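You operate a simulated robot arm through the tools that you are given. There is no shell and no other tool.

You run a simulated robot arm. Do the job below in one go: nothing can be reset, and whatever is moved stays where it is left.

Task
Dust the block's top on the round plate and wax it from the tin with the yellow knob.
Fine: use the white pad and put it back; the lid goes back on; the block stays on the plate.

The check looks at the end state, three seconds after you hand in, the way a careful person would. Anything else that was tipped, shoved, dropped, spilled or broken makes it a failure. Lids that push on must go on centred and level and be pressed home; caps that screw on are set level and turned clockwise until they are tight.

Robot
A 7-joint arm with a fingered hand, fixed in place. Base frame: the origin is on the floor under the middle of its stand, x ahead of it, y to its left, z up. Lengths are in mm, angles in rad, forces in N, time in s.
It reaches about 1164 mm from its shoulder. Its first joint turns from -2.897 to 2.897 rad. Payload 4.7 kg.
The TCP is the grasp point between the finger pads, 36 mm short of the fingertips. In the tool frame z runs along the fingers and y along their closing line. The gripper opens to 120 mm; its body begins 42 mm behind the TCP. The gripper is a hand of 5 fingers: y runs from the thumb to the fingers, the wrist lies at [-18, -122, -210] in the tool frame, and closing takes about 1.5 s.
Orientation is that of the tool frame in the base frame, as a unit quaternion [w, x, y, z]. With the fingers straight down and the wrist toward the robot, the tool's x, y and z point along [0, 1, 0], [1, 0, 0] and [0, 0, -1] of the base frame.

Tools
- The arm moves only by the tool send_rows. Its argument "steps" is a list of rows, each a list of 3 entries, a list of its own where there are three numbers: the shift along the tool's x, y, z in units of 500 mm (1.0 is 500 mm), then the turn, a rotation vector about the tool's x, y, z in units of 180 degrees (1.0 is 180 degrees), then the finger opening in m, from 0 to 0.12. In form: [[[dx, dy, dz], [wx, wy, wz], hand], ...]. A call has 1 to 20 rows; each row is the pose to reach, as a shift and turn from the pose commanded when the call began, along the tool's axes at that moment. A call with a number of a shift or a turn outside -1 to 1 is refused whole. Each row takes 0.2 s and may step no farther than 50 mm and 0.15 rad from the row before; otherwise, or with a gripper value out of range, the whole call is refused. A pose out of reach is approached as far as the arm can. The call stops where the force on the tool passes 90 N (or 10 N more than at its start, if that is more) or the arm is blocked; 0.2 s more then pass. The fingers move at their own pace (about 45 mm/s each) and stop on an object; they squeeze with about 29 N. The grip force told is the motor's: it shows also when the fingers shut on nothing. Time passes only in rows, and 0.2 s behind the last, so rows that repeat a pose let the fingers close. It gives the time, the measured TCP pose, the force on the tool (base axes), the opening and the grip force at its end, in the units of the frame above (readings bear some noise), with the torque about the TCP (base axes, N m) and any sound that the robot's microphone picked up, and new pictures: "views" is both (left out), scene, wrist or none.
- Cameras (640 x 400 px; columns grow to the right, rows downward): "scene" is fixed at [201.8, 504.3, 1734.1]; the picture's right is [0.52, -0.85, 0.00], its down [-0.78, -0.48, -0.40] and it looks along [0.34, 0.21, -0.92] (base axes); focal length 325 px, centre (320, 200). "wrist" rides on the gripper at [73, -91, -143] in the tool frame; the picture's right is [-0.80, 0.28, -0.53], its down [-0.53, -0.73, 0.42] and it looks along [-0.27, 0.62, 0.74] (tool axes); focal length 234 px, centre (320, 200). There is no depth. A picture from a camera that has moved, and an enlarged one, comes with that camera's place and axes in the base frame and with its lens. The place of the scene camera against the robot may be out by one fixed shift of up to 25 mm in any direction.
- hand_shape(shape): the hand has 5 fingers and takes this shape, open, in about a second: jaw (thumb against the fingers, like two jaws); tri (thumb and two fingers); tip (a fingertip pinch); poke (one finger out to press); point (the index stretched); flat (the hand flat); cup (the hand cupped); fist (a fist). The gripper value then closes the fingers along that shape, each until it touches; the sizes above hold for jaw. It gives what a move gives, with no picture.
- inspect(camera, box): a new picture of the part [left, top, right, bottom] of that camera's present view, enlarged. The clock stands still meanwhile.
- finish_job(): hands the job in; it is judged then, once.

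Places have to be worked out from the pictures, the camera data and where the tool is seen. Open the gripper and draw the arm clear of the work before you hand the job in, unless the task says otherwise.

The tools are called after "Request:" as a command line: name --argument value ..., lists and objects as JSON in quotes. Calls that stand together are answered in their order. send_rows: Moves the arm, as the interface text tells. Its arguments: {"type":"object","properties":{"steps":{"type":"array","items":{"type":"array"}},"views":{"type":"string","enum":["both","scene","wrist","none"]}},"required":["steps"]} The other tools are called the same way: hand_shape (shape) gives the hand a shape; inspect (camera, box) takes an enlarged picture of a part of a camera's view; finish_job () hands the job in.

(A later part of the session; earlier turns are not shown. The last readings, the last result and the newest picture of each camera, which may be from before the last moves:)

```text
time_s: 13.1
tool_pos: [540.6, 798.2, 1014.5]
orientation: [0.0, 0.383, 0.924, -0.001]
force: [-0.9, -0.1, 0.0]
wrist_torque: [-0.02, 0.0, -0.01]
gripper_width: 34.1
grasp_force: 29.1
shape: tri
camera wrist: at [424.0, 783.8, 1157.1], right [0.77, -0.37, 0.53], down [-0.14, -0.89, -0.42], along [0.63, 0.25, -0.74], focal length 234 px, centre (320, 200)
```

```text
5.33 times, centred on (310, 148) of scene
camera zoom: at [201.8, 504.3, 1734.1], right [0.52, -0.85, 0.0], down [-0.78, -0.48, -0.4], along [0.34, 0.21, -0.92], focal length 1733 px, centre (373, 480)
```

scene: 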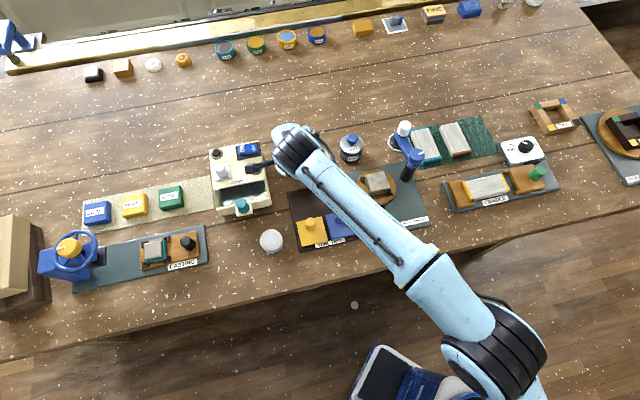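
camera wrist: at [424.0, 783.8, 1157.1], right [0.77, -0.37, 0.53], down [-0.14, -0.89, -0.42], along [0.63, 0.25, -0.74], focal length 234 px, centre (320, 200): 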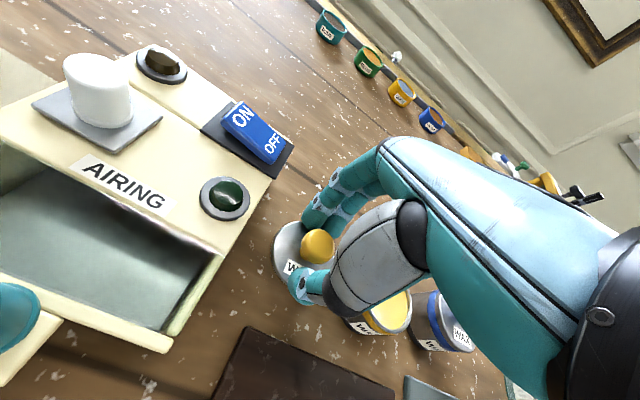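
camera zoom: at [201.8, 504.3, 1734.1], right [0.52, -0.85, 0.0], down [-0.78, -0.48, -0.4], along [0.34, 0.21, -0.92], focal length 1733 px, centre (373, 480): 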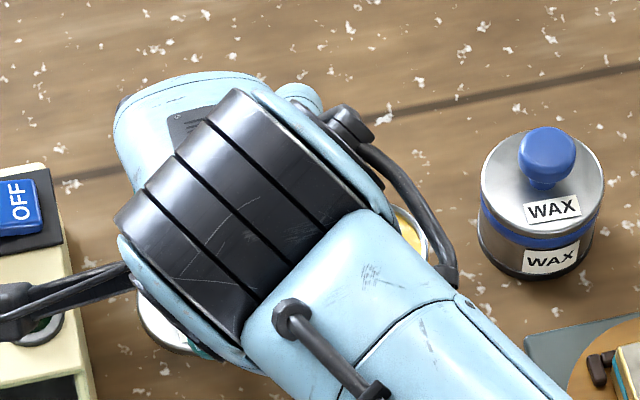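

The lid hangs level just above the bench with clear space around. I'll lower in small steps, watching for contact.

Request:
send_rows --steps '[[[0, 0, 0.006], [0, 0, 0], 0.0], [[0, 0, 0.01], [0, 0, 0], 0.0], [[0, 0, 0.014], [0, 0, 0], 0.0], [[0, 0, 0.014], [0, 0, 0], 0.0]]' --views "none"

Request:
inspect --camera "wrist" --box '[240, 190, 360, 320]'

```text
time_s: 14.1
tool_pos: [538.7, 796.6, 1007.5]
orientation: [-0.001, 0.383, 0.924, 0.0]
force: [0.3, -0.4, -0.5]
wrist_torque: [0.02, -0.01, 0.03]
gripper_width: 34.0
grasp_force: 29.5
shape: tri
```

```text
3.08 times, centred on (300, 255) of wrist
camera zoom: at [422.5, 782.4, 1150.2], right [0.77, -0.37, 0.53], down [-0.14, -0.89, -0.42], along [0.63, 0.25, -0.74], focal length 720 px, centre (382, 31)
```

zoom: 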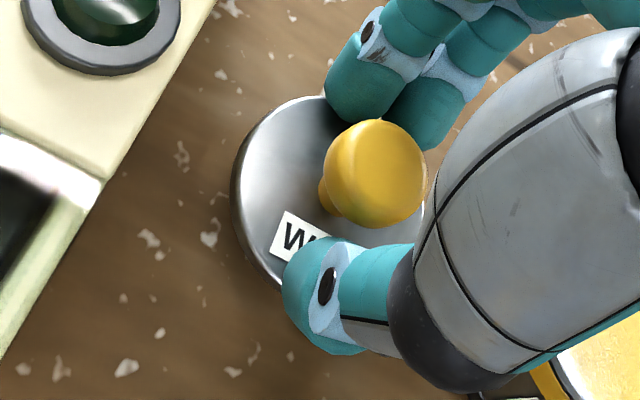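

Request:
send_rows --steps '[[[0, 0, 0.003], [0, 0, 0], 0.0], [[0, 0, 0.006], [0, 0, 0], 0.0], [[0, 0, 0.006], [0, 0, 0], 0.0]]' --views "none"

```text
time_s: 14.9
tool_pos: [539.1, 795.8, 1004.1]
orientation: [0.0, 0.383, 0.924, 0.0]
force: [-0.3, -0.4, -0.7]
wrist_torque: [-0.01, 0.04, -0.02]
gripper_width: 34.1
grasp_force: 28.9
shape: tri
```

No contact yet at z 1004; continuing down in 1.5 mm steps.

Request:
send_rows --steps '[[[0, 0, 0.003], [0, 0, 0], 0.0], [[0, 0, 0.005], [0, 0, 0], 0.0], [[0, 0, 0.005], [0, 0, 0], 0.0]]' --views "none"

```text
time_s: 15.7
tool_pos: [537.8, 795.2, 1000.7]
orientation: [0.0, 0.384, 0.924, 0.0]
force: [-0.8, 0.7, -0.4]
wrist_torque: [-0.02, 0.0, 0.01]
gripper_width: 34.2
grasp_force: 29.0
shape: tri
```

Request:
send_rows --steps '[[[0, 0, 0.003], [0, 0, 0], 0.0], [[0, 0, 0.005], [0, 0, 0], 0.0], [[0, 0, 0.005], [0, 0, 0], 0.0]]' --views "wrist"

Request:
inspect --camera "wrist" --box '[240, 190, 360, 320]'

```text
time_s: 16.5
tool_pos: [538.7, 795.1, 998.2]
orientation: [0.0, 0.382, 0.924, 0.0]
force: [0.5, -0.5, 0.4]
wrist_torque: [0.0, 0.01, 0.0]
gripper_width: 33.7
grasp_force: 29.1
shape: tri
camera wrist: at [422.9, 781.4, 1142.0], right [0.77, -0.37, 0.53], down [-0.14, -0.89, -0.42], along [0.63, 0.25, -0.74], focal length 234 px, centre (320, 200)
```

wrist: 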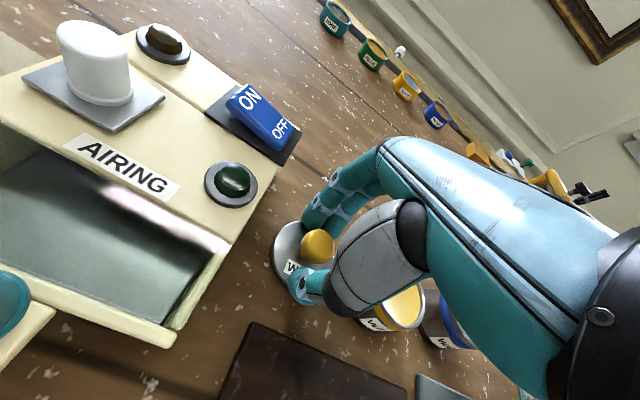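

```text
3.08 times, centred on (300, 255) of wrist
camera zoom: at [422.9, 781.4, 1142.0], right [0.77, -0.37, 0.53], down [-0.14, -0.89, -0.42], along [0.63, 0.25, -0.74], focal length 720 px, centre (382, 31)
```

zoom: 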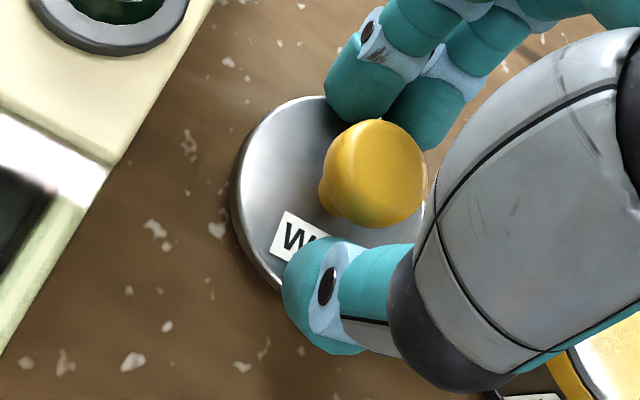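

Still free; the shadow shows the lid a few mm above. Continuing.

Request:
send_rows --steps '[[[0, 0, 0.003], [0, 0, 0], 0.0], [[0, 0, 0.005], [0, 0, 0], 0.0], [[0, 0, 0.005], [0, 0, 0], 0.0]]' --views "none"

Request:
send_rows --steps '[[[0, 0, 0.003], [0, 0, 0], 0.0], [[0, 0, 0.005], [0, 0, 0], 0.0], [[0, 0, 0.005], [0, 0, 0], 0.0]]' --views "none"

```text
time_s: 17.3
tool_pos: [538.9, 795.6, 997.0]
orientation: [0.0, 0.382, 0.924, 0.0]
force: [0.0, -0.1, -0.6]
wrist_torque: [-0.01, 0.02, 0.0]
gripper_width: 34.1
grasp_force: 29.0
shape: tri
```

```text
time_s: 18.1
tool_pos: [539.4, 794.7, 993.9]
orientation: [0.001, 0.383, 0.924, 0.0]
force: [-0.6, 0.8, 0.7]
wrist_torque: [0.01, 0.01, 0.03]
gripper_width: 34.2
grasp_force: 28.7
shape: tri
```

Request:
send_rows --steps '[[[0, 0, 0.003], [0, 0, 0], 0.0], [[0, 0, 0.005], [0, 0, 0], 0.0], [[0, 0, 0.005], [0, 0, 0], 0.0]]' --views "wrist"

Request:
inspect --camera "wrist" --box '[240, 190, 360, 320]'

Request:
inspect --camera "scene" --box '[240, 120, 340, 190]'

```text
time_s: 18.9
tool_pos: [538.7, 797.0, 991.0]
orientation: [0.0, 0.382, 0.924, 0.0]
force: [0.6, 0.1, 1.0]
wrist_torque: [-0.01, 0.04, -0.01]
gripper_width: 33.6
grasp_force: 28.8
shape: tri
camera wrist: at [423.6, 781.4, 1134.8], right [0.77, -0.37, 0.53], down [-0.14, -0.89, -0.42], along [0.63, 0.25, -0.74], focal length 234 px, centre (320, 200)
```

wrist: 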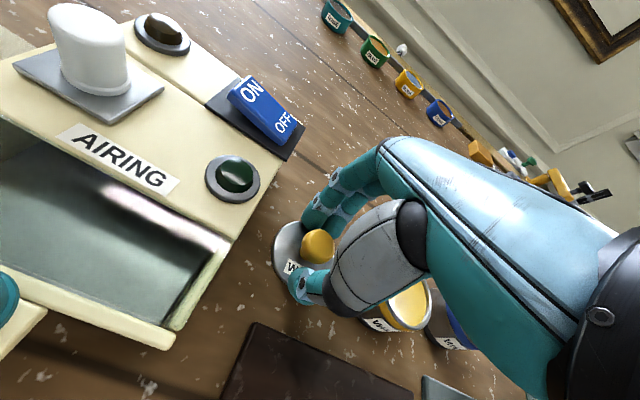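

```text
3.08 times, centred on (300, 255) of wrist
camera zoom: at [423.6, 781.4, 1134.8], right [0.77, -0.37, 0.53], down [-0.14, -0.89, -0.42], along [0.63, 0.25, -0.74], focal length 720 px, centre (382, 31)
```

zoom: 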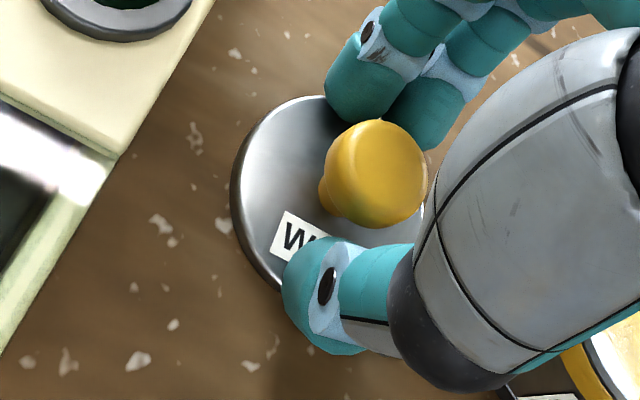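

```text
5.71 times, centred on (290, 155) of scene
camera zoom: at [201.8, 504.3, 1734.1], right [0.52, -0.85, 0.0], down [-0.78, -0.48, -0.4], along [0.34, 0.21, -0.92], focal length 1857 px, centre (491, 457)
```

zoom: 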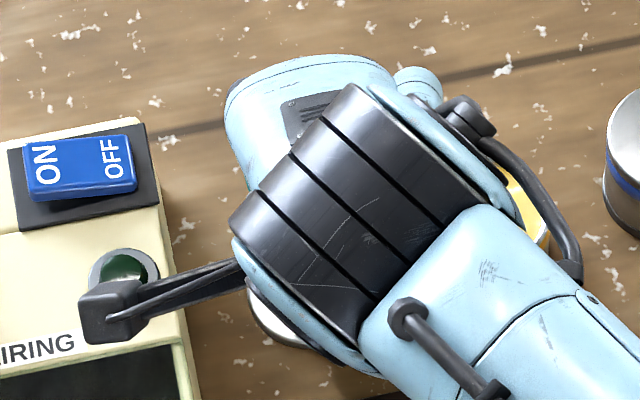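

The knob hasn't slipped and there's still no firm contact, so the bench is a bit lower than I estimated. I keep stepping down gently.

Request:
send_rows --steps '[[[0, 0, 0.002], [0, 0, 0], 0.0], [[0, 0, 0.004], [0, 0, 0], 0.0], [[0, 0, 0.004], [0, 0, 0], 0.0]]' --views "none"

Request:
send_rows --steps '[[[0, 0, 0], [0, 0, 0], 0.0]]' --views "none"

```text
time_s: 19.7
tool_pos: [540.1, 795.4, 991.8]
orientation: [0.0, 0.383, 0.924, 0.002]
force: [1.2, 0.4, 10.1]
wrist_torque: [-0.07, 0.12, 0.01]
gripper_width: 34.0
grasp_force: 29.3
shape: tri
```

```text
time_s: 20.1
tool_pos: [538.5, 794.8, 991.8]
orientation: [-0.001, 0.383, 0.924, 0.001]
force: [1.9, 1.4, 13.4]
wrist_torque: [-0.1, 0.1, -0.03]
gripper_width: 34.3
grasp_force: 28.9
shape: tri
```

Firm contact (≈12 N): the lid is on the bench. I ease up 2 mm, then open the fingers and look.

Request:
send_rows --steps '[[[0, 0, -0.003], [0, 0, 0], 0.0], [[0, 0, -0.003], [0, 0, 0], 0.04], [[0, 0, -0.003], [0, 0, 0], 0.05], [[0, 0, -0.003], [0, 0, 0], 0.06], [[0, 0, -0.003], [0, 0, 0], 0.07], [[0, 0, -0.003], [0, 0, 0], 0.07]]' --views "wrist"

Request:
inspect --camera "wrist" --box '[240, 190, 360, 320]'

```text
time_s: 21.5
tool_pos: [539.0, 795.2, 990.7]
orientation: [0.0, 0.383, 0.924, 0.0]
force: [-0.3, 0.0, 0.4]
wrist_torque: [0.0, -0.04, -0.02]
gripper_width: 69.8
grasp_force: 0.0
shape: tri
camera wrist: at [423.9, 781.5, 1133.7], right [0.77, -0.37, 0.53], down [-0.14, -0.89, -0.42], along [0.63, 0.25, -0.74], focal length 234 px, centre (320, 200)
```

wrist: 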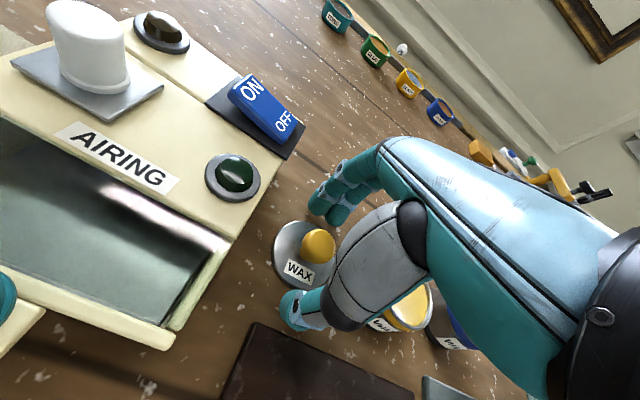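

```text
3.08 times, centred on (300, 255) of wrist
camera zoom: at [423.9, 781.5, 1133.7], right [0.77, -0.37, 0.53], down [-0.14, -0.89, -0.42], along [0.63, 0.25, -0.74], focal length 720 px, centre (382, 31)
```

zoom: 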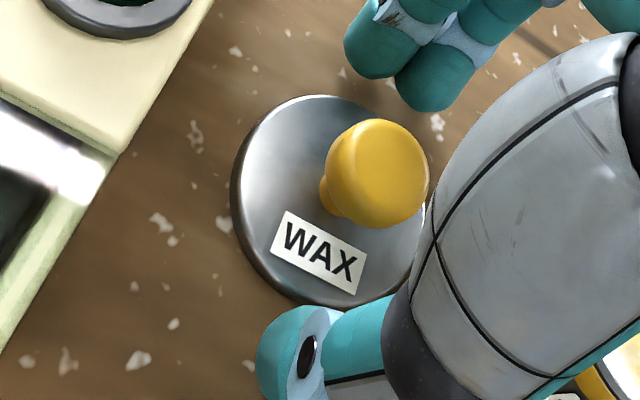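

The lid rests flat and free. I rise straight up, retreat toward the robot, then go over the pad.

Request:
send_rows --steps '[[[0, 0, -0.09], [0, 0, 0], 0.09], [[0, 0, -0.18], [0, 0, 0], 0.09], [[0, -0.08, -0.22], [0, 0, 0], 0.1], [[0, -0.16, -0.22], [0, 0, 0], 0.1], [[0.0, -0.25, -0.22], [0, 0, 0], 0.1], [[0.05, -0.32, -0.22], [0, 0, 0], 0.1], [[0.1, -0.384, -0.22], [0, 0, 0], 0.1], [[0.16, -0.384, -0.2], [0, 0, 0], 0.1], [[0.16, -0.384, -0.2], [0, 0, 0], 0.1]]' --views "both"

Request:
hand_shape --shape "jaw"

Request:
inspect --camera "scene" --box '[240, 110, 400, 220]'

Request:
inspect --camera "wrist" --box '[220, 180, 420, 330]'

```text
time_s: 23.5
tool_pos: [346.2, 715.3, 1090.3]
orientation: [0.0, 0.384, 0.923, 0.0]
force: [0.4, -0.3, 0.4]
wrist_torque: [-0.01, 0.01, -0.03]
gripper_width: 99.7
grasp_force: 0.1
shape: tri
camera wrist: at [229.3, 703.0, 1233.3], right [0.77, -0.37, 0.53], down [-0.14, -0.89, -0.42], along [0.63, 0.25, -0.74], focal length 234 px, centre (320, 200)
```

scene: 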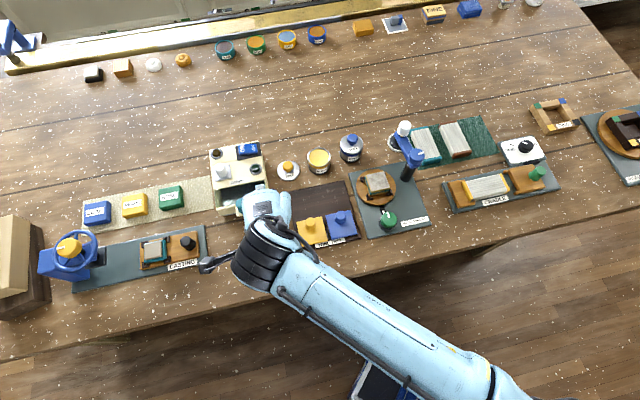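
wrist: 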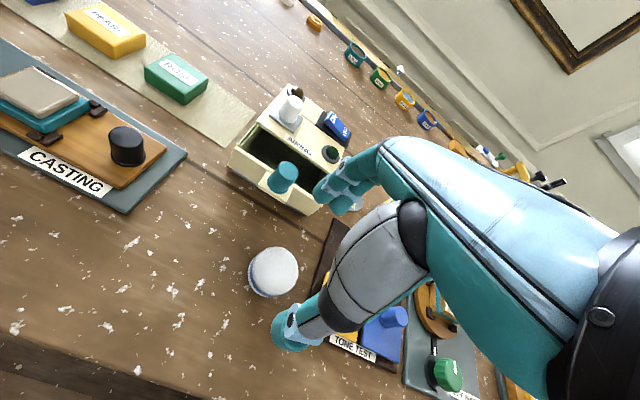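

```text
time_s: 24.4
tool_pos: [345.6, 715.3, 1090.2]
orientation: [0.0, 0.383, 0.924, 0.001]
force: [-0.3, 0.7, 0.2]
wrist_torque: [-0.01, -0.02, 0.0]
gripper_width: 120.0
grasp_force: 0.0
shape: jaw
```

```text
3.64 times, centred on (320, 165) of scene
camera zoom: at [201.8, 504.3, 1734.1], right [0.52, -0.85, 0.0], down [-0.78, -0.48, -0.4], along [0.34, 0.21, -0.92], focal length 1182 px, centre (320, 327)
```

zoom: 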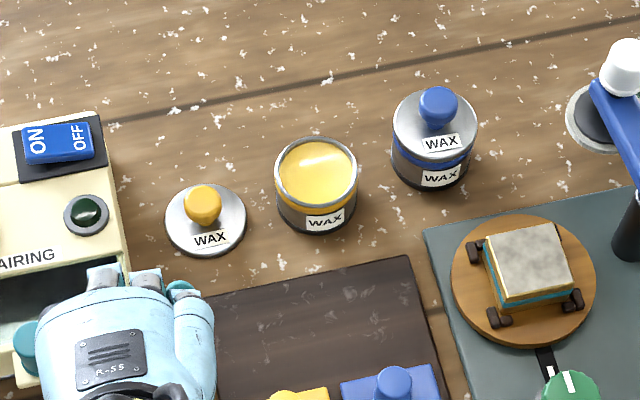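

```text
2.67 times, centred on (320, 255) of wrist
camera zoom: at [229.4, 702.9, 1233.4], right [0.77, -0.37, 0.53], down [-0.14, -0.89, -0.42], along [0.63, 0.25, -0.74], focal length 624 px, centre (320, 53)
```

zoom: 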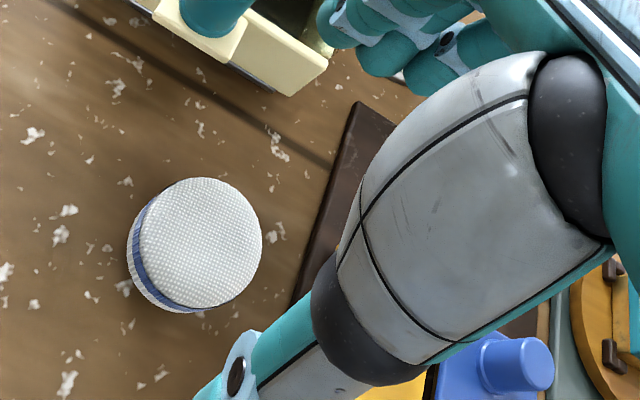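

Lid and open tin stand as intended. The pad top is around (347.5, 716). I set the opening to 80 mm to stay clear of the drawer front and lower toward the pad.

Request:
send_rows --steps '[[[-0.001, 0.003, 0.0], [0, 0, 0], 0.08], [[-0.001, 0.003, 0.02], [0, 0, 0], 0.08], [[-0.001, 0.003, 0.06], [0, 0, 0], 0.08], [[-0.001, 0.003, 0.11], [0, 0, 0], 0.08], [[-0.001, 0.003, 0.15], [0, 0, 0], 0.08], [[-0.001, 0.003, 0.15], [0, 0, 0], 0.08]]' --views "both"

Request:
inspect --camera "wrist" --box '[220, 150, 420, 330]'

Request:
inspect --camera "scene" --box '[210, 170, 330, 260]'

```text
time_s: 25.8
tool_pos: [349.7, 715.4, 1013.3]
orientation: [0.0, 0.383, 0.924, 0.0]
force: [-0.3, 0.4, 0.4]
wrist_torque: [0.0, -0.03, 0.01]
gripper_width: 80.4
grasp_force: 0.1
shape: jaw
camera wrist: at [232.4, 702.1, 1156.9], right [0.77, -0.37, 0.53], down [-0.14, -0.89, -0.42], along [0.63, 0.25, -0.74], focal length 234 px, centre (320, 200)
```

scene: 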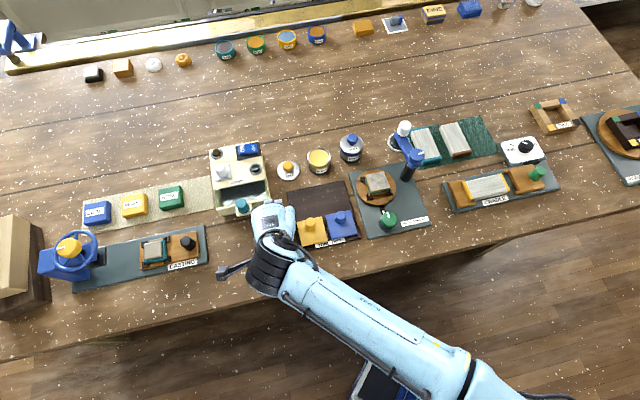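
wrist: 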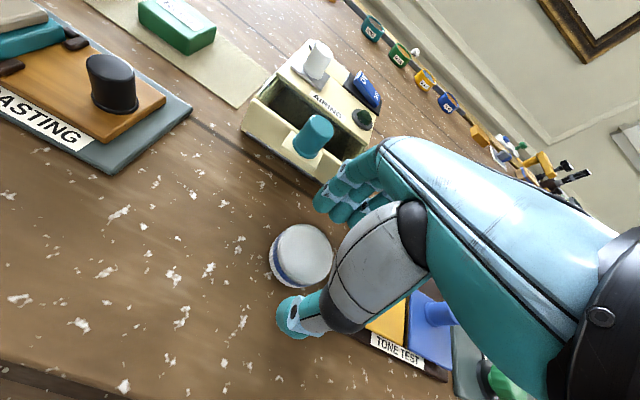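

```text
2.22 times, centred on (320, 240) of wrist
camera zoom: at [232.4, 702.1, 1156.9], right [0.77, -0.37, 0.53], down [-0.14, -0.89, -0.42], along [0.63, 0.25, -0.74], focal length 520 px, centre (320, 111)
```

zoom: 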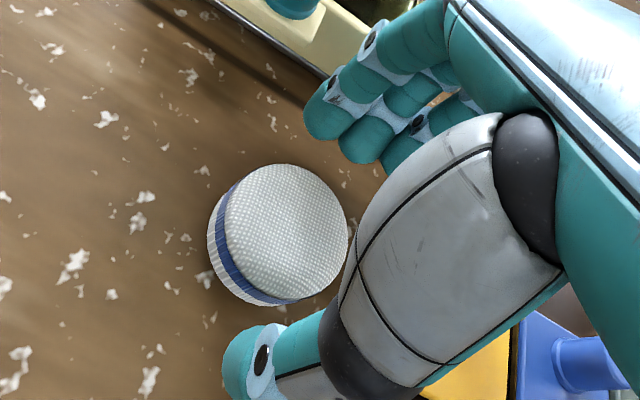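

```text
4.44 times, centred on (270, 215) of scene
camera zoom: at [201.8, 504.3, 1734.1], right [0.52, -0.85, 0.0], down [-0.78, -0.48, -0.4], along [0.34, 0.21, -0.92], focal length 1444 px, centre (542, 133)
```

zoom: 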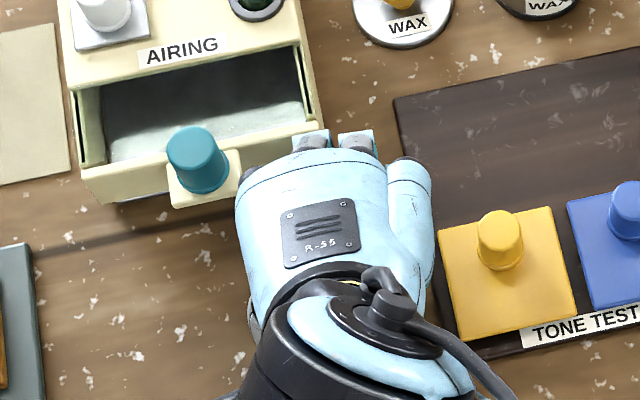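

The pad sits centrally between thumb and fingers. I descend the fingertips around it, then step down until light contact with the bench.

Request:
send_rows --steps '[[[0, 0, 0.02], [0, 0, 0], 0.08], [[0, 0, 0.036], [0, 0, 0], 0.08], [[0, 0, 0.036], [0, 0, 0], 0.08]]' --views "wrist"

Request:
inspect --camera "wrist" --box '[240, 160, 400, 320]'

```text
time_s: 26.6
tool_pos: [348.4, 716.4, 997.3]
orientation: [0.0, 0.383, 0.924, 0.001]
force: [0.2, -0.9, -0.2]
wrist_torque: [0.0, -0.03, 0.01]
gripper_width: 80.3
grasp_force: 0.1
shape: jaw
camera wrist: at [232.4, 703.3, 1139.8], right [0.77, -0.37, 0.53], down [-0.14, -0.89, -0.42], along [0.63, 0.25, -0.74], focal length 234 px, centre (320, 200)
```

wrist: 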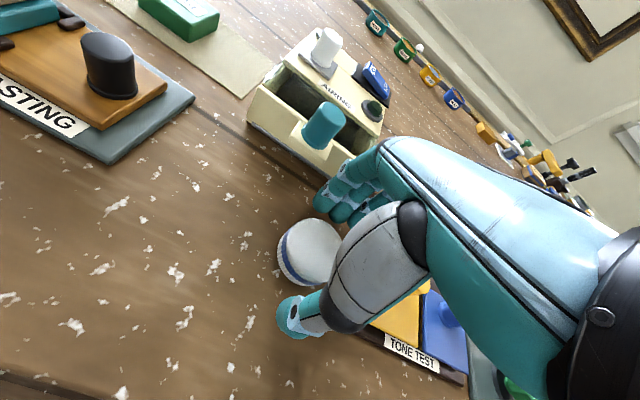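

```text
2.50 times, centred on (320, 240) of wrist
camera zoom: at [232.4, 703.3, 1139.8], right [0.77, -0.37, 0.53], down [-0.14, -0.89, -0.42], along [0.63, 0.25, -0.74], focal length 585 px, centre (320, 100)
```

zoom: 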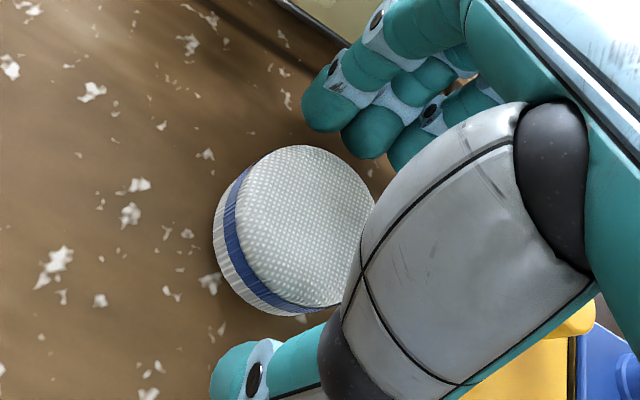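

Request:
send_rows --steps '[[[0, 0, 0.006], [0, 0, 0], 0.08], [[0, 0, 0.012], [0, 0, 0], 0.08], [[0, 0, 0.012], [0, 0, 0], 0.08]]' --views "none"

Request:
send_rows --steps '[[[0, 0, 0.004], [0, 0, 0], 0.08], [[0, 0, 0.008], [0, 0, 0], 0.08], [[0, 0, 0.008], [0, 0, 0], 0.08]]' --views "wrist"

Request:
inspect --camera "wrist" --box '[240, 160, 400, 320]'

```text
time_s: 27.4
tool_pos: [348.9, 716.8, 992.8]
orientation: [0.0, 0.382, 0.924, 0.001]
force: [0.6, -0.4, 0.8]
wrist_torque: [0.0, 0.0, -0.01]
gripper_width: 80.5
grasp_force: 0.1
shape: jaw
```

```text
time_s: 28.2
tool_pos: [347.9, 715.9, 987.6]
orientation: [0.0, 0.383, 0.924, 0.0]
force: [-0.1, 0.2, 0.4]
wrist_torque: [-0.03, 0.0, 0.02]
gripper_width: 80.4
grasp_force: 0.0
shape: jaw
camera wrist: at [232.1, 703.3, 1130.4], right [0.77, -0.37, 0.53], down [-0.14, -0.89, -0.42], along [0.63, 0.25, -0.74], focal length 234 px, centre (320, 200)
```

wrist: 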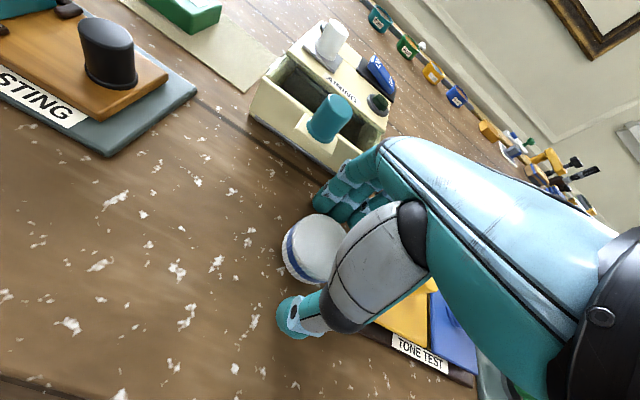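

```text
2.50 times, centred on (320, 240) of wrist
camera zoom: at [232.1, 703.3, 1130.4], right [0.77, -0.37, 0.53], down [-0.14, -0.89, -0.42], along [0.63, 0.25, -0.74], focal length 585 px, centre (320, 100)
```

zoom: 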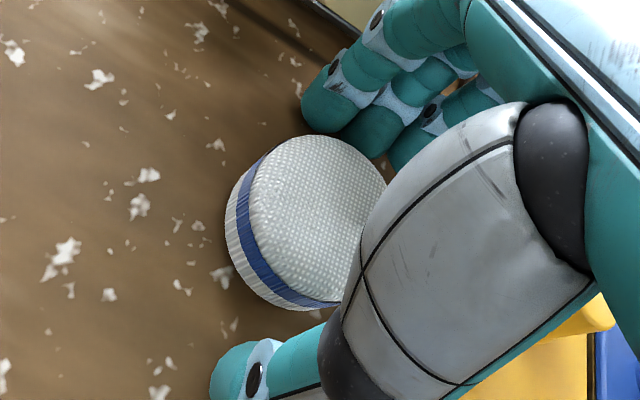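

Using bench flecks over a 100 mm baseline, the bench surface comes out at ≈ 949.5, so the fingertips should be nearly on it. I step down 2 mm at a time for contact.

Request:
send_rows --steps '[[[0, 0, 0.002], [0, 0, 0], 0.08], [[0, 0, 0.004], [0, 0, 0], 0.08], [[0, 0, 0.004], [0, 0, 0], 0.08]]' --views "none"

Request:
send_rows --steps '[[[0, 0, 0.002], [0, 0, 0], 0.08], [[0, 0, 0.004], [0, 0, 0], 0.08], [[0, 0, 0.004], [0, 0, 0], 0.08]]' --views "none"

```text
time_s: 29.0
tool_pos: [347.9, 716.1, 985.1]
orientation: [0.0, 0.382, 0.924, 0.001]
force: [1.1, 0.7, 4.5]
wrist_torque: [0.14, -0.2, -0.01]
gripper_width: 80.6
grasp_force: 0.2
shape: jaw
```

```text
time_s: 29.8
tool_pos: [348.1, 716.1, 985.9]
orientation: [0.001, 0.383, 0.924, 0.002]
force: [1.4, 1.3, 19.1]
wrist_torque: [0.08, -0.16, -0.03]
gripper_width: 80.5
grasp_force: 0.0
shape: jaw
```

Contact at TCP ≈ 986, so the bench is at 950. I rise to about 993 so the pad will stick out ~6 mm below the fingertips, then close on it.

Request:
send_rows --steps '[[[0, 0, -0.01], [0, 0, 0], 0.08], [[0, 0, -0.019], [0, 0, 0], 0.08], [[0, 0, -0.019], [0, 0, 0], 0.06], [[0, 0, -0.019], [0, 0, 0], 0.04], [[0, 0, -0.019], [0, 0, 0], 0.02], [[0, 0, -0.019], [0, 0, 0], 0.0], [[0, 0, -0.019], [0, 0, 0], 0.0], [[0, 0, -0.019], [0, 0, 0], 0.0]]' --views "both"

Request:
inspect --camera "wrist" --box '[240, 160, 400, 320]'

```text
time_s: 31.6
tool_pos: [347.8, 716.1, 992.3]
orientation: [0.001, 0.383, 0.924, -0.001]
force: [0.4, 0.1, 0.4]
wrist_torque: [0.02, -0.07, 0.01]
gripper_width: 45.7
grasp_force: 29.1
shape: jaw
camera wrist: at [231.9, 703.6, 1135.6], right [0.77, -0.37, 0.53], down [-0.14, -0.89, -0.42], along [0.63, 0.25, -0.74], focal length 234 px, centre (320, 200)
```

scene: 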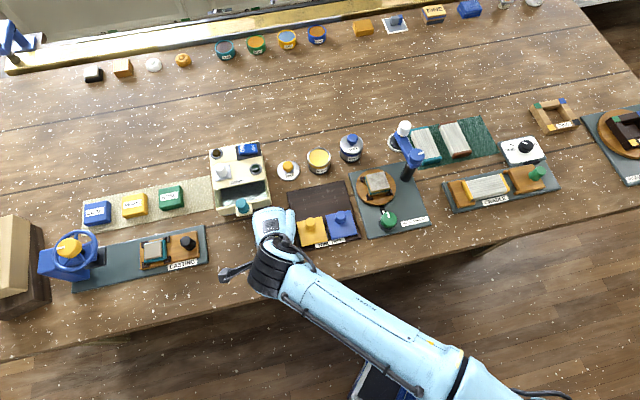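
wrist: 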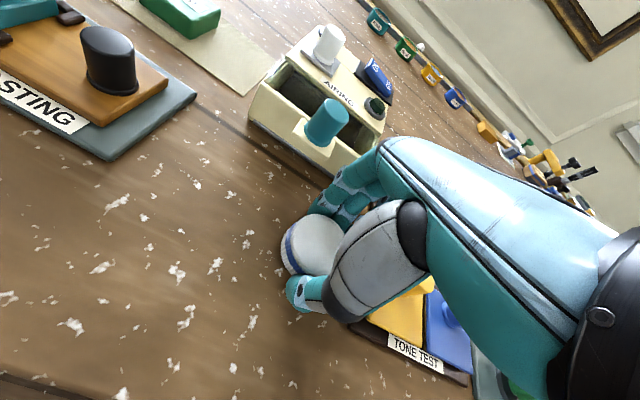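

```text
2.50 times, centred on (320, 240) of wrist
camera zoom: at [231.9, 703.6, 1135.6], right [0.77, -0.37, 0.53], down [-0.14, -0.89, -0.42], along [0.63, 0.25, -0.74], focal length 585 px, centre (320, 100)
```

zoom: 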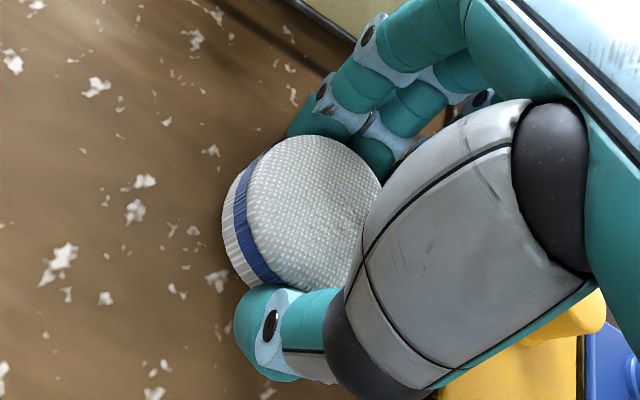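

The pad is gripped level (29 N). Remembering this pose (348, 716, 992) for the return, I lift it up.

Request:
send_rows --steps '[[[0, 0, -0.02], [0, 0, 0], 0.0], [[0, 0, -0.06], [0, 0, 0], 0.0], [[0, 0, -0.12], [0, 0, 0], 0.0], [[0, 0, -0.18], [0, 0, 0], 0.0], [[0, 0, -0.22], [0, 0, 0], 0.0], [[0, 0, -0.22], [0, 0, 0], 0.0]]' --views "both"

Request:
inspect --camera "wrist" --box '[240, 160, 400, 320]'

Request:
inspect --camera "scene" --box '[330, 140, 440, 240]'

```text
time_s: 33.0
tool_pos: [348.4, 716.6, 1102.2]
orientation: [0.0, 0.382, 0.924, 0.001]
force: [-0.3, -0.2, -0.7]
wrist_torque: [0.0, -0.02, 0.0]
gripper_width: 45.7
grasp_force: 29.0
shape: jaw
camera wrist: at [232.4, 703.3, 1245.3], right [0.77, -0.37, 0.53], down [-0.14, -0.89, -0.42], along [0.63, 0.25, -0.74], focal length 234 px, centre (320, 200)
```

scene: 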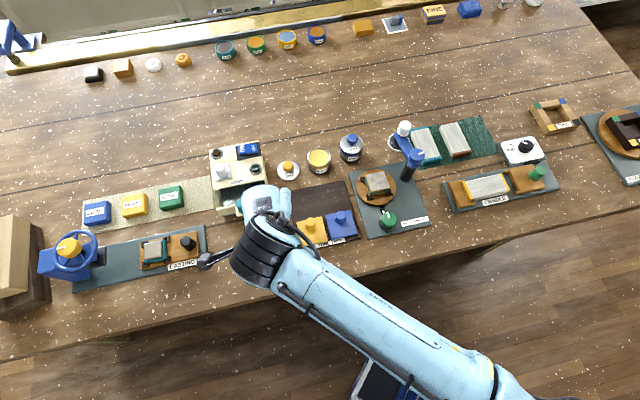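
wrist: 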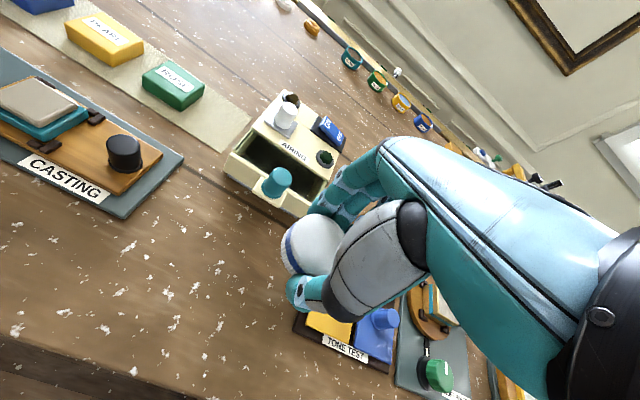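

```text
2.50 times, centred on (320, 240) of wrist
camera zoom: at [232.4, 703.3, 1245.3], right [0.77, -0.37, 0.53], down [-0.14, -0.89, -0.42], along [0.63, 0.25, -0.74], focal length 585 px, centre (320, 100)
```

zoom: 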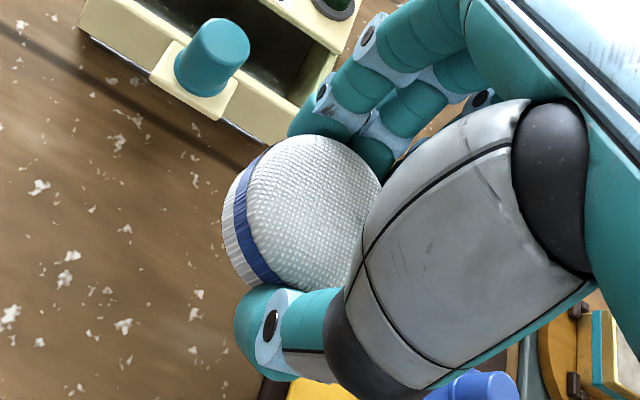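

```text
4.00 times, centred on (385, 190) of scene
camera zoom: at [201.8, 504.3, 1734.1], right [0.52, -0.85, 0.0], down [-0.78, -0.48, -0.4], along [0.34, 0.21, -0.92], focal length 1300 px, centre (60, 240)
```

zoom: 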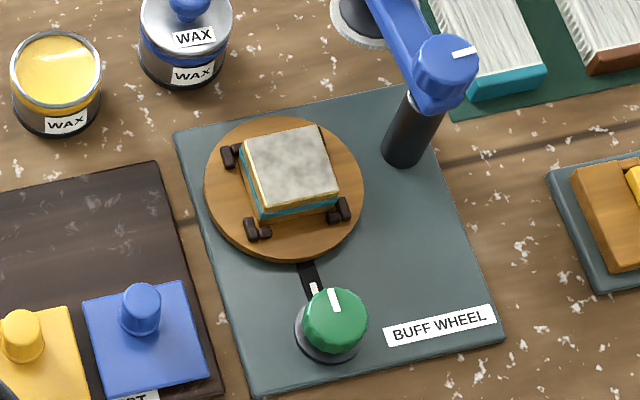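

Pad is held level and square. The block top I place at about (615, 567, ~988), its edges aligned with the bench; the buffing arm's knob tops out near 1058 at (694, 516), so I'll stay clear of it. Moving over the block at height.

Request:
send_rows --steps '[[[-0.08, 0.02, 0], [0, 0, 0], 0.0], [[-0.16, 0.04, 0], [0, 0, 0], 0.0], [[-0.24, 0.06, 0], [0, 0, 0], 0.0], [[-0.32, 0.08, 0], [0, 0, 0], 0.0], [[-0.4, 0.1, 0], [0, 0, 0], 0.0], [[-0.48, 0.11, 0], [0, 0, 0], 0.0], [[-0.48, 0.11, 0], [0, 0, 0], 0.0]]' --views "both"

Request:
inspect --camera "wrist" --box '[200, 160, 400, 360]'

Request:
inspect --camera "scene" --box '[300, 120, 440, 240]'

```text
time_s: 34.6
tool_pos: [557.4, 587.8, 1101.7]
orientation: [0.0, 0.383, 0.924, 0.0]
force: [-0.1, -0.2, 0.3]
wrist_torque: [-0.01, 0.0, -0.03]
gripper_width: 45.9
grasp_force: 29.3
shape: jaw
camera wrist: at [440.9, 573.6, 1244.6], right [0.77, -0.37, 0.53], down [-0.14, -0.89, -0.42], along [0.63, 0.25, -0.74], focal length 234 px, centre (320, 200)
```

scene: 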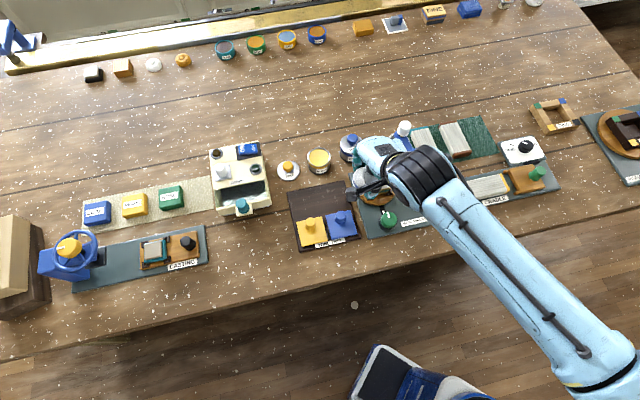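
wrist: 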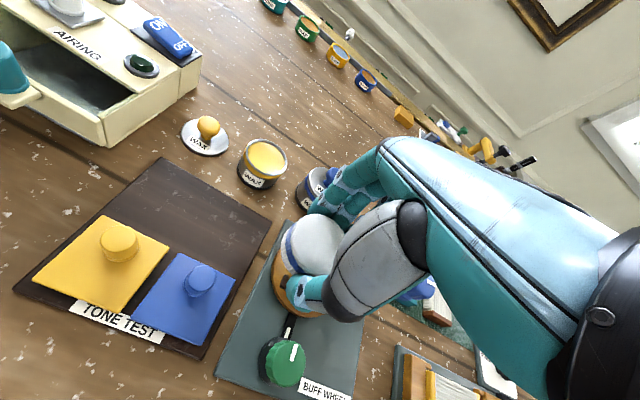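

```text
2.00 times, centred on (300, 260) of wrist
camera zoom: at [440.9, 573.6, 1244.6], right [0.77, -0.37, 0.53], down [-0.14, -0.89, -0.42], along [0.63, 0.25, -0.74], focal length 468 px, centre (360, 80)
```

zoom: 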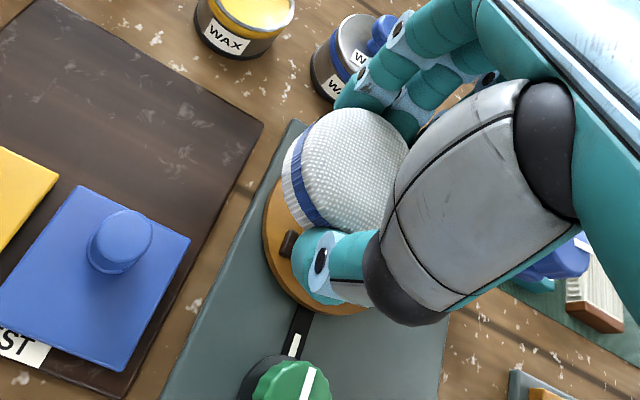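

```text
3.33 times, centred on (370, 180) of scene
camera zoom: at [201.8, 504.3, 1734.1], right [0.52, -0.85, 0.0], down [-0.78, -0.48, -0.4], along [0.34, 0.21, -0.92], focal length 1083 px, centre (153, 267)
```

zoom: 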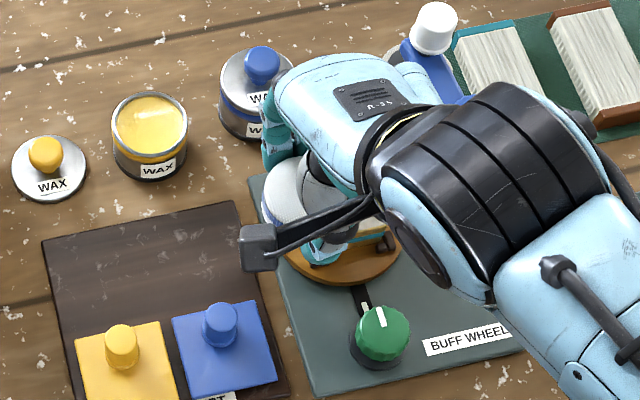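

I moved 55 mm short (my own arithmetic); the plate centre checks out at (614, 567). I finish the move over the block and come down to just above it.

Request:
send_rows --steps '[[[-0.055, 0.026, 0], [0, 0, 0], 0.0], [[-0.111, 0.052, 0], [0, 0, 0], 0.0], [[-0.111, 0.052, 0.05], [0, 0, 0], 0.0], [[-0.111, 0.052, 0.1], [0, 0, 0], 0.0], [[-0.111, 0.052, 0.1], [0, 0, 0], 0.0]]' --views "both"

Request:
inspect --camera "wrist" --box '[200, 160, 400, 360]'

Request:
inspect --camera "scene" --box '[330, 120, 450, 240]'

```text
time_s: 35.8
tool_pos: [616.1, 564.9, 1052.1]
orientation: [0.0, 0.383, 0.924, 0.001]
force: [-0.4, 0.7, -0.2]
wrist_torque: [-0.02, 0.0, 0.01]
gripper_width: 45.5
grasp_force: 29.1
shape: jaw
camera wrist: at [498.9, 550.2, 1194.7], right [0.77, -0.37, 0.53], down [-0.14, -0.89, -0.42], along [0.63, 0.25, -0.74], focal length 234 px, centre (320, 200)
```

scene: 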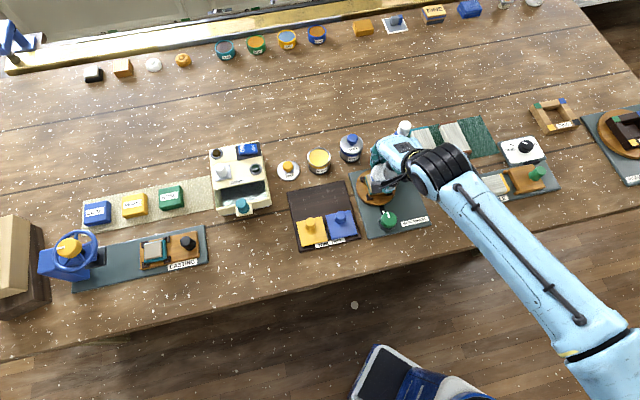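
wrist: 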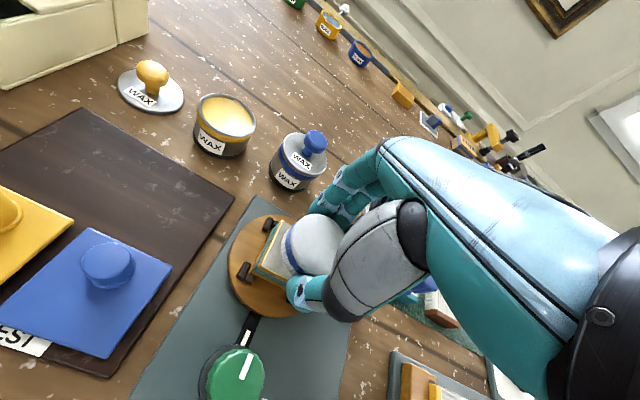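

```text
2.00 times, centred on (300, 260) of wrist
camera zoom: at [498.9, 550.2, 1194.7], right [0.77, -0.37, 0.53], down [-0.14, -0.89, -0.42], along [0.63, 0.25, -0.74], focal length 468 px, centre (360, 80)
```

zoom: 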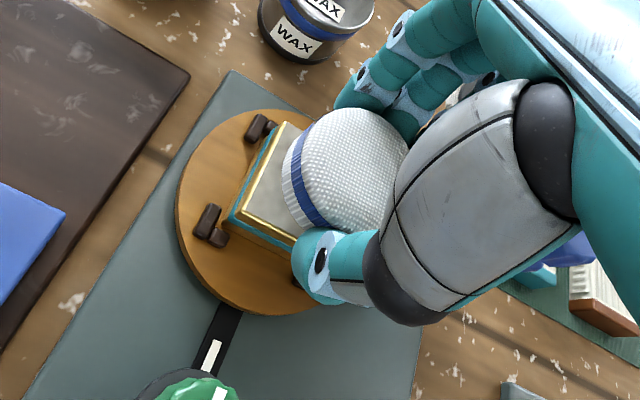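

```text
3.33 times, centred on (390, 180) of scene
camera zoom: at [201.8, 504.3, 1734.1], right [0.52, -0.85, 0.0], down [-0.78, -0.48, -0.4], along [0.34, 0.21, -0.92], focal length 1083 px, centre (87, 267)
```

zoom: 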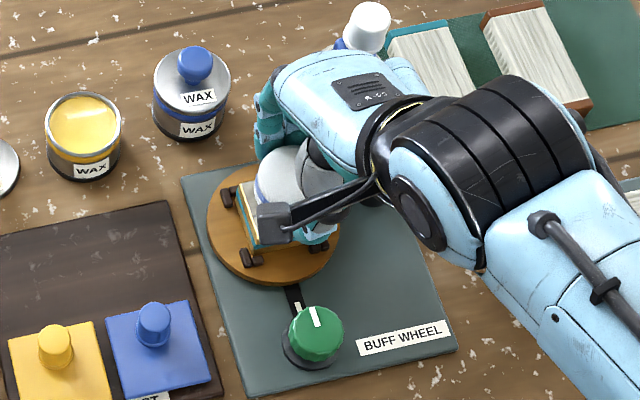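

From the block's visible edge its centre is (616, 568), 50 mm square, right under the pad. I lower in steps until the pad meets the block.

Request:
send_rows --steps '[[[0.003, 0.002, 0.014], [0, 0, 0], 0.0], [[0.003, 0.002, 0.026], [0, 0, 0], 0.0], [[0.003, 0.002, 0.026], [0, 0, 0], 0.0]]' --views "none"

Request:
send_rows --steps '[[[0, 0, 0.004], [0, 0, 0], 0.0], [[0, 0, 0.007], [0, 0, 0], 0.0], [[0, 0, 0.007], [0, 0, 0], 0.0]]' --views "none"

Request:
send_rows --steps '[[[0, 0, 0.003], [0, 0, 0], 0.0], [[0, 0, 0.005], [0, 0, 0], 0.0], [[0, 0, 0.005], [0, 0, 0], 0.0]]' --views "none"

```text
time_s: 36.6
tool_pos: [614.1, 565.5, 1039.6]
orientation: [0.0, 0.383, 0.924, 0.0]
force: [0.8, 0.0, 5.6]
wrist_torque: [0.12, -0.15, -0.03]
gripper_width: 45.6
grasp_force: 28.8
shape: jaw
```

```text
time_s: 37.4
tool_pos: [615.1, 566.5, 1040.2]
orientation: [0.0, 0.383, 0.924, 0.003]
force: [0.0, 0.5, 22.9]
wrist_torque: [0.1, -0.16, 0.05]
gripper_width: 46.8
grasp_force: 29.4
shape: jaw
```

```text
time_s: 38.2
tool_pos: [613.6, 567.2, 1038.5]
orientation: [0.0, 0.383, 0.924, 0.003]
force: [0.9, -1.8, 40.9]
wrist_torque: [0.07, -0.12, -0.01]
gripper_width: 48.7
grasp_force: 29.0
shape: jaw
```

That chained descent pressed harder (41 N) than I wanted. I back off 5 mm and check the pad in the grip.

Request:
send_rows --steps '[[[0, 0, -0.01], [0, 0, 0], 0.0], [[0, 0, -0.01], [0, 0, 0], 0.0]]' --views "wrist"

Request:
inspect --camera "wrist" --box '[240, 160, 400, 320]'

```text
time_s: 38.8
tool_pos: [613.9, 565.6, 1039.5]
orientation: [0.0, 0.382, 0.924, 0.0]
force: [-1.0, 2.4, 23.8]
wrist_torque: [0.25, -0.17, -0.01]
gripper_width: 48.5
grasp_force: 28.6
shape: jaw
camera wrist: at [497.5, 552.6, 1182.5], right [0.77, -0.37, 0.53], down [-0.14, -0.89, -0.42], along [0.63, 0.25, -0.74], focal length 234 px, centre (320, 200)
```

wrist: 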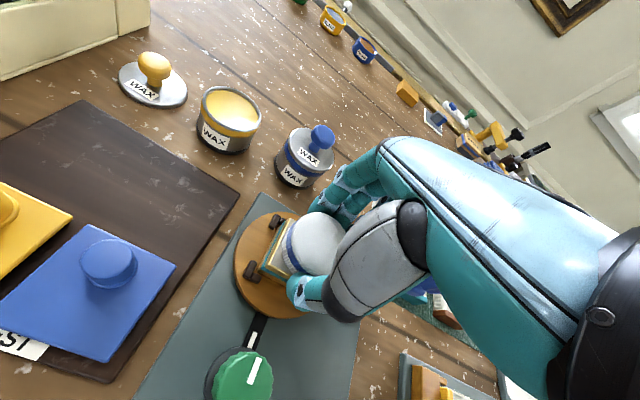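

```text
2.50 times, centred on (320, 240) of wrist
camera zoom: at [497.5, 552.6, 1182.5], right [0.77, -0.37, 0.53], down [-0.14, -0.89, -0.42], along [0.63, 0.25, -0.74], focal length 585 px, centre (320, 100)
```

zoom: 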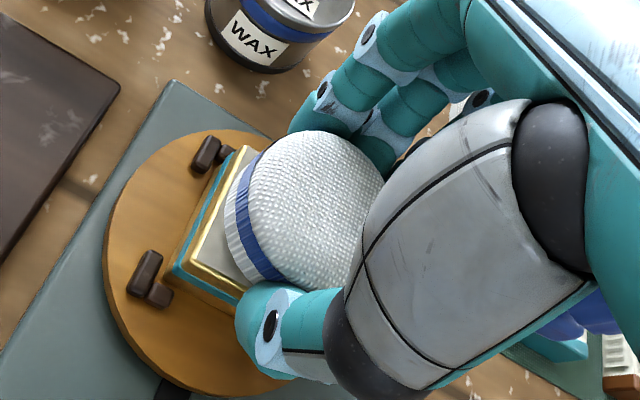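

The pad still sits level, only ~2 mm higher in the grip. I ease to light pressure and wipe the block's top in slow strokes across its whole face.

Request:
send_rows --steps '[[[0, 0, -0.003], [0, 0, 0], 0.0], [[0, 0.02, -0.003], [0, 0, 0], 0.0], [[0, 0.036, -0.003], [0, 0, 0], 0.0], [[0, 0.01, -0.003], [0, 0, 0], 0.0], [[0, -0.015, -0.003], [0, 0, 0], 0.0], [[0, -0.03, -0.003], [0, 0, 0], 0.0], [[0.016, -0.03, -0.003], [0, 0, 0], 0.0], [[0.016, 0.0, -0.003], [0, 0, 0], 0.0], [[0.016, 0.034, -0.003], [0, 0, 0], 0.0], [[0.03, 0.034, -0.003], [0, 0, 0], 0.0], [[0.03, 0.0, -0.003], [0, 0, 0], 0.0], [[0.03, -0.03, -0.003], [0, 0, 0], 0.0], [[0.0, -0.03, -0.003], [0, 0, 0], 0.0], [[-0.016, -0.03, -0.003], [0, 0, 0], 0.0], [[-0.016, 0.0, -0.003], [0, 0, 0], 0.0], [[-0.016, 0.034, -0.003], [0, 0, 0], 0.0], [[0, 0.03, -0.003], [0, 0, 0], 0.0], [[0, 0, -0.003], [0, 0, 0], 0.0]]' --views "wrist"

```text
time_s: 42.6
tool_pos: [612.7, 566.6, 1041.2]
orientation: [0.0, 0.383, 0.924, -0.001]
force: [1.1, -0.5, 3.2]
wrist_torque: [0.09, -0.12, -0.03]
gripper_width: 46.6
grasp_force: 28.9
shape: jaw
camera wrist: at [497.2, 553.5, 1183.5], right [0.77, -0.37, 0.53], down [-0.14, -0.89, -0.43], along [0.63, 0.25, -0.74], focal length 234 px, centre (320, 200)
```

wrist: 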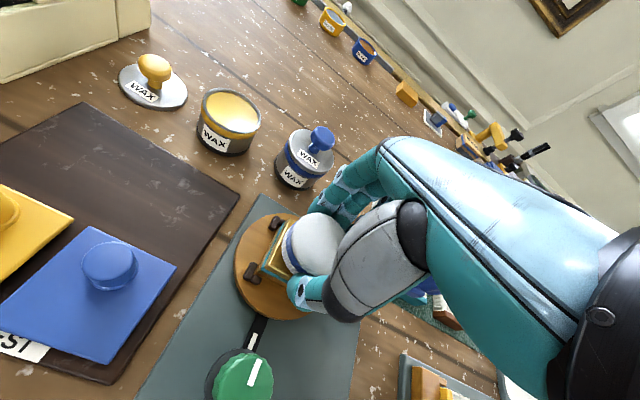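

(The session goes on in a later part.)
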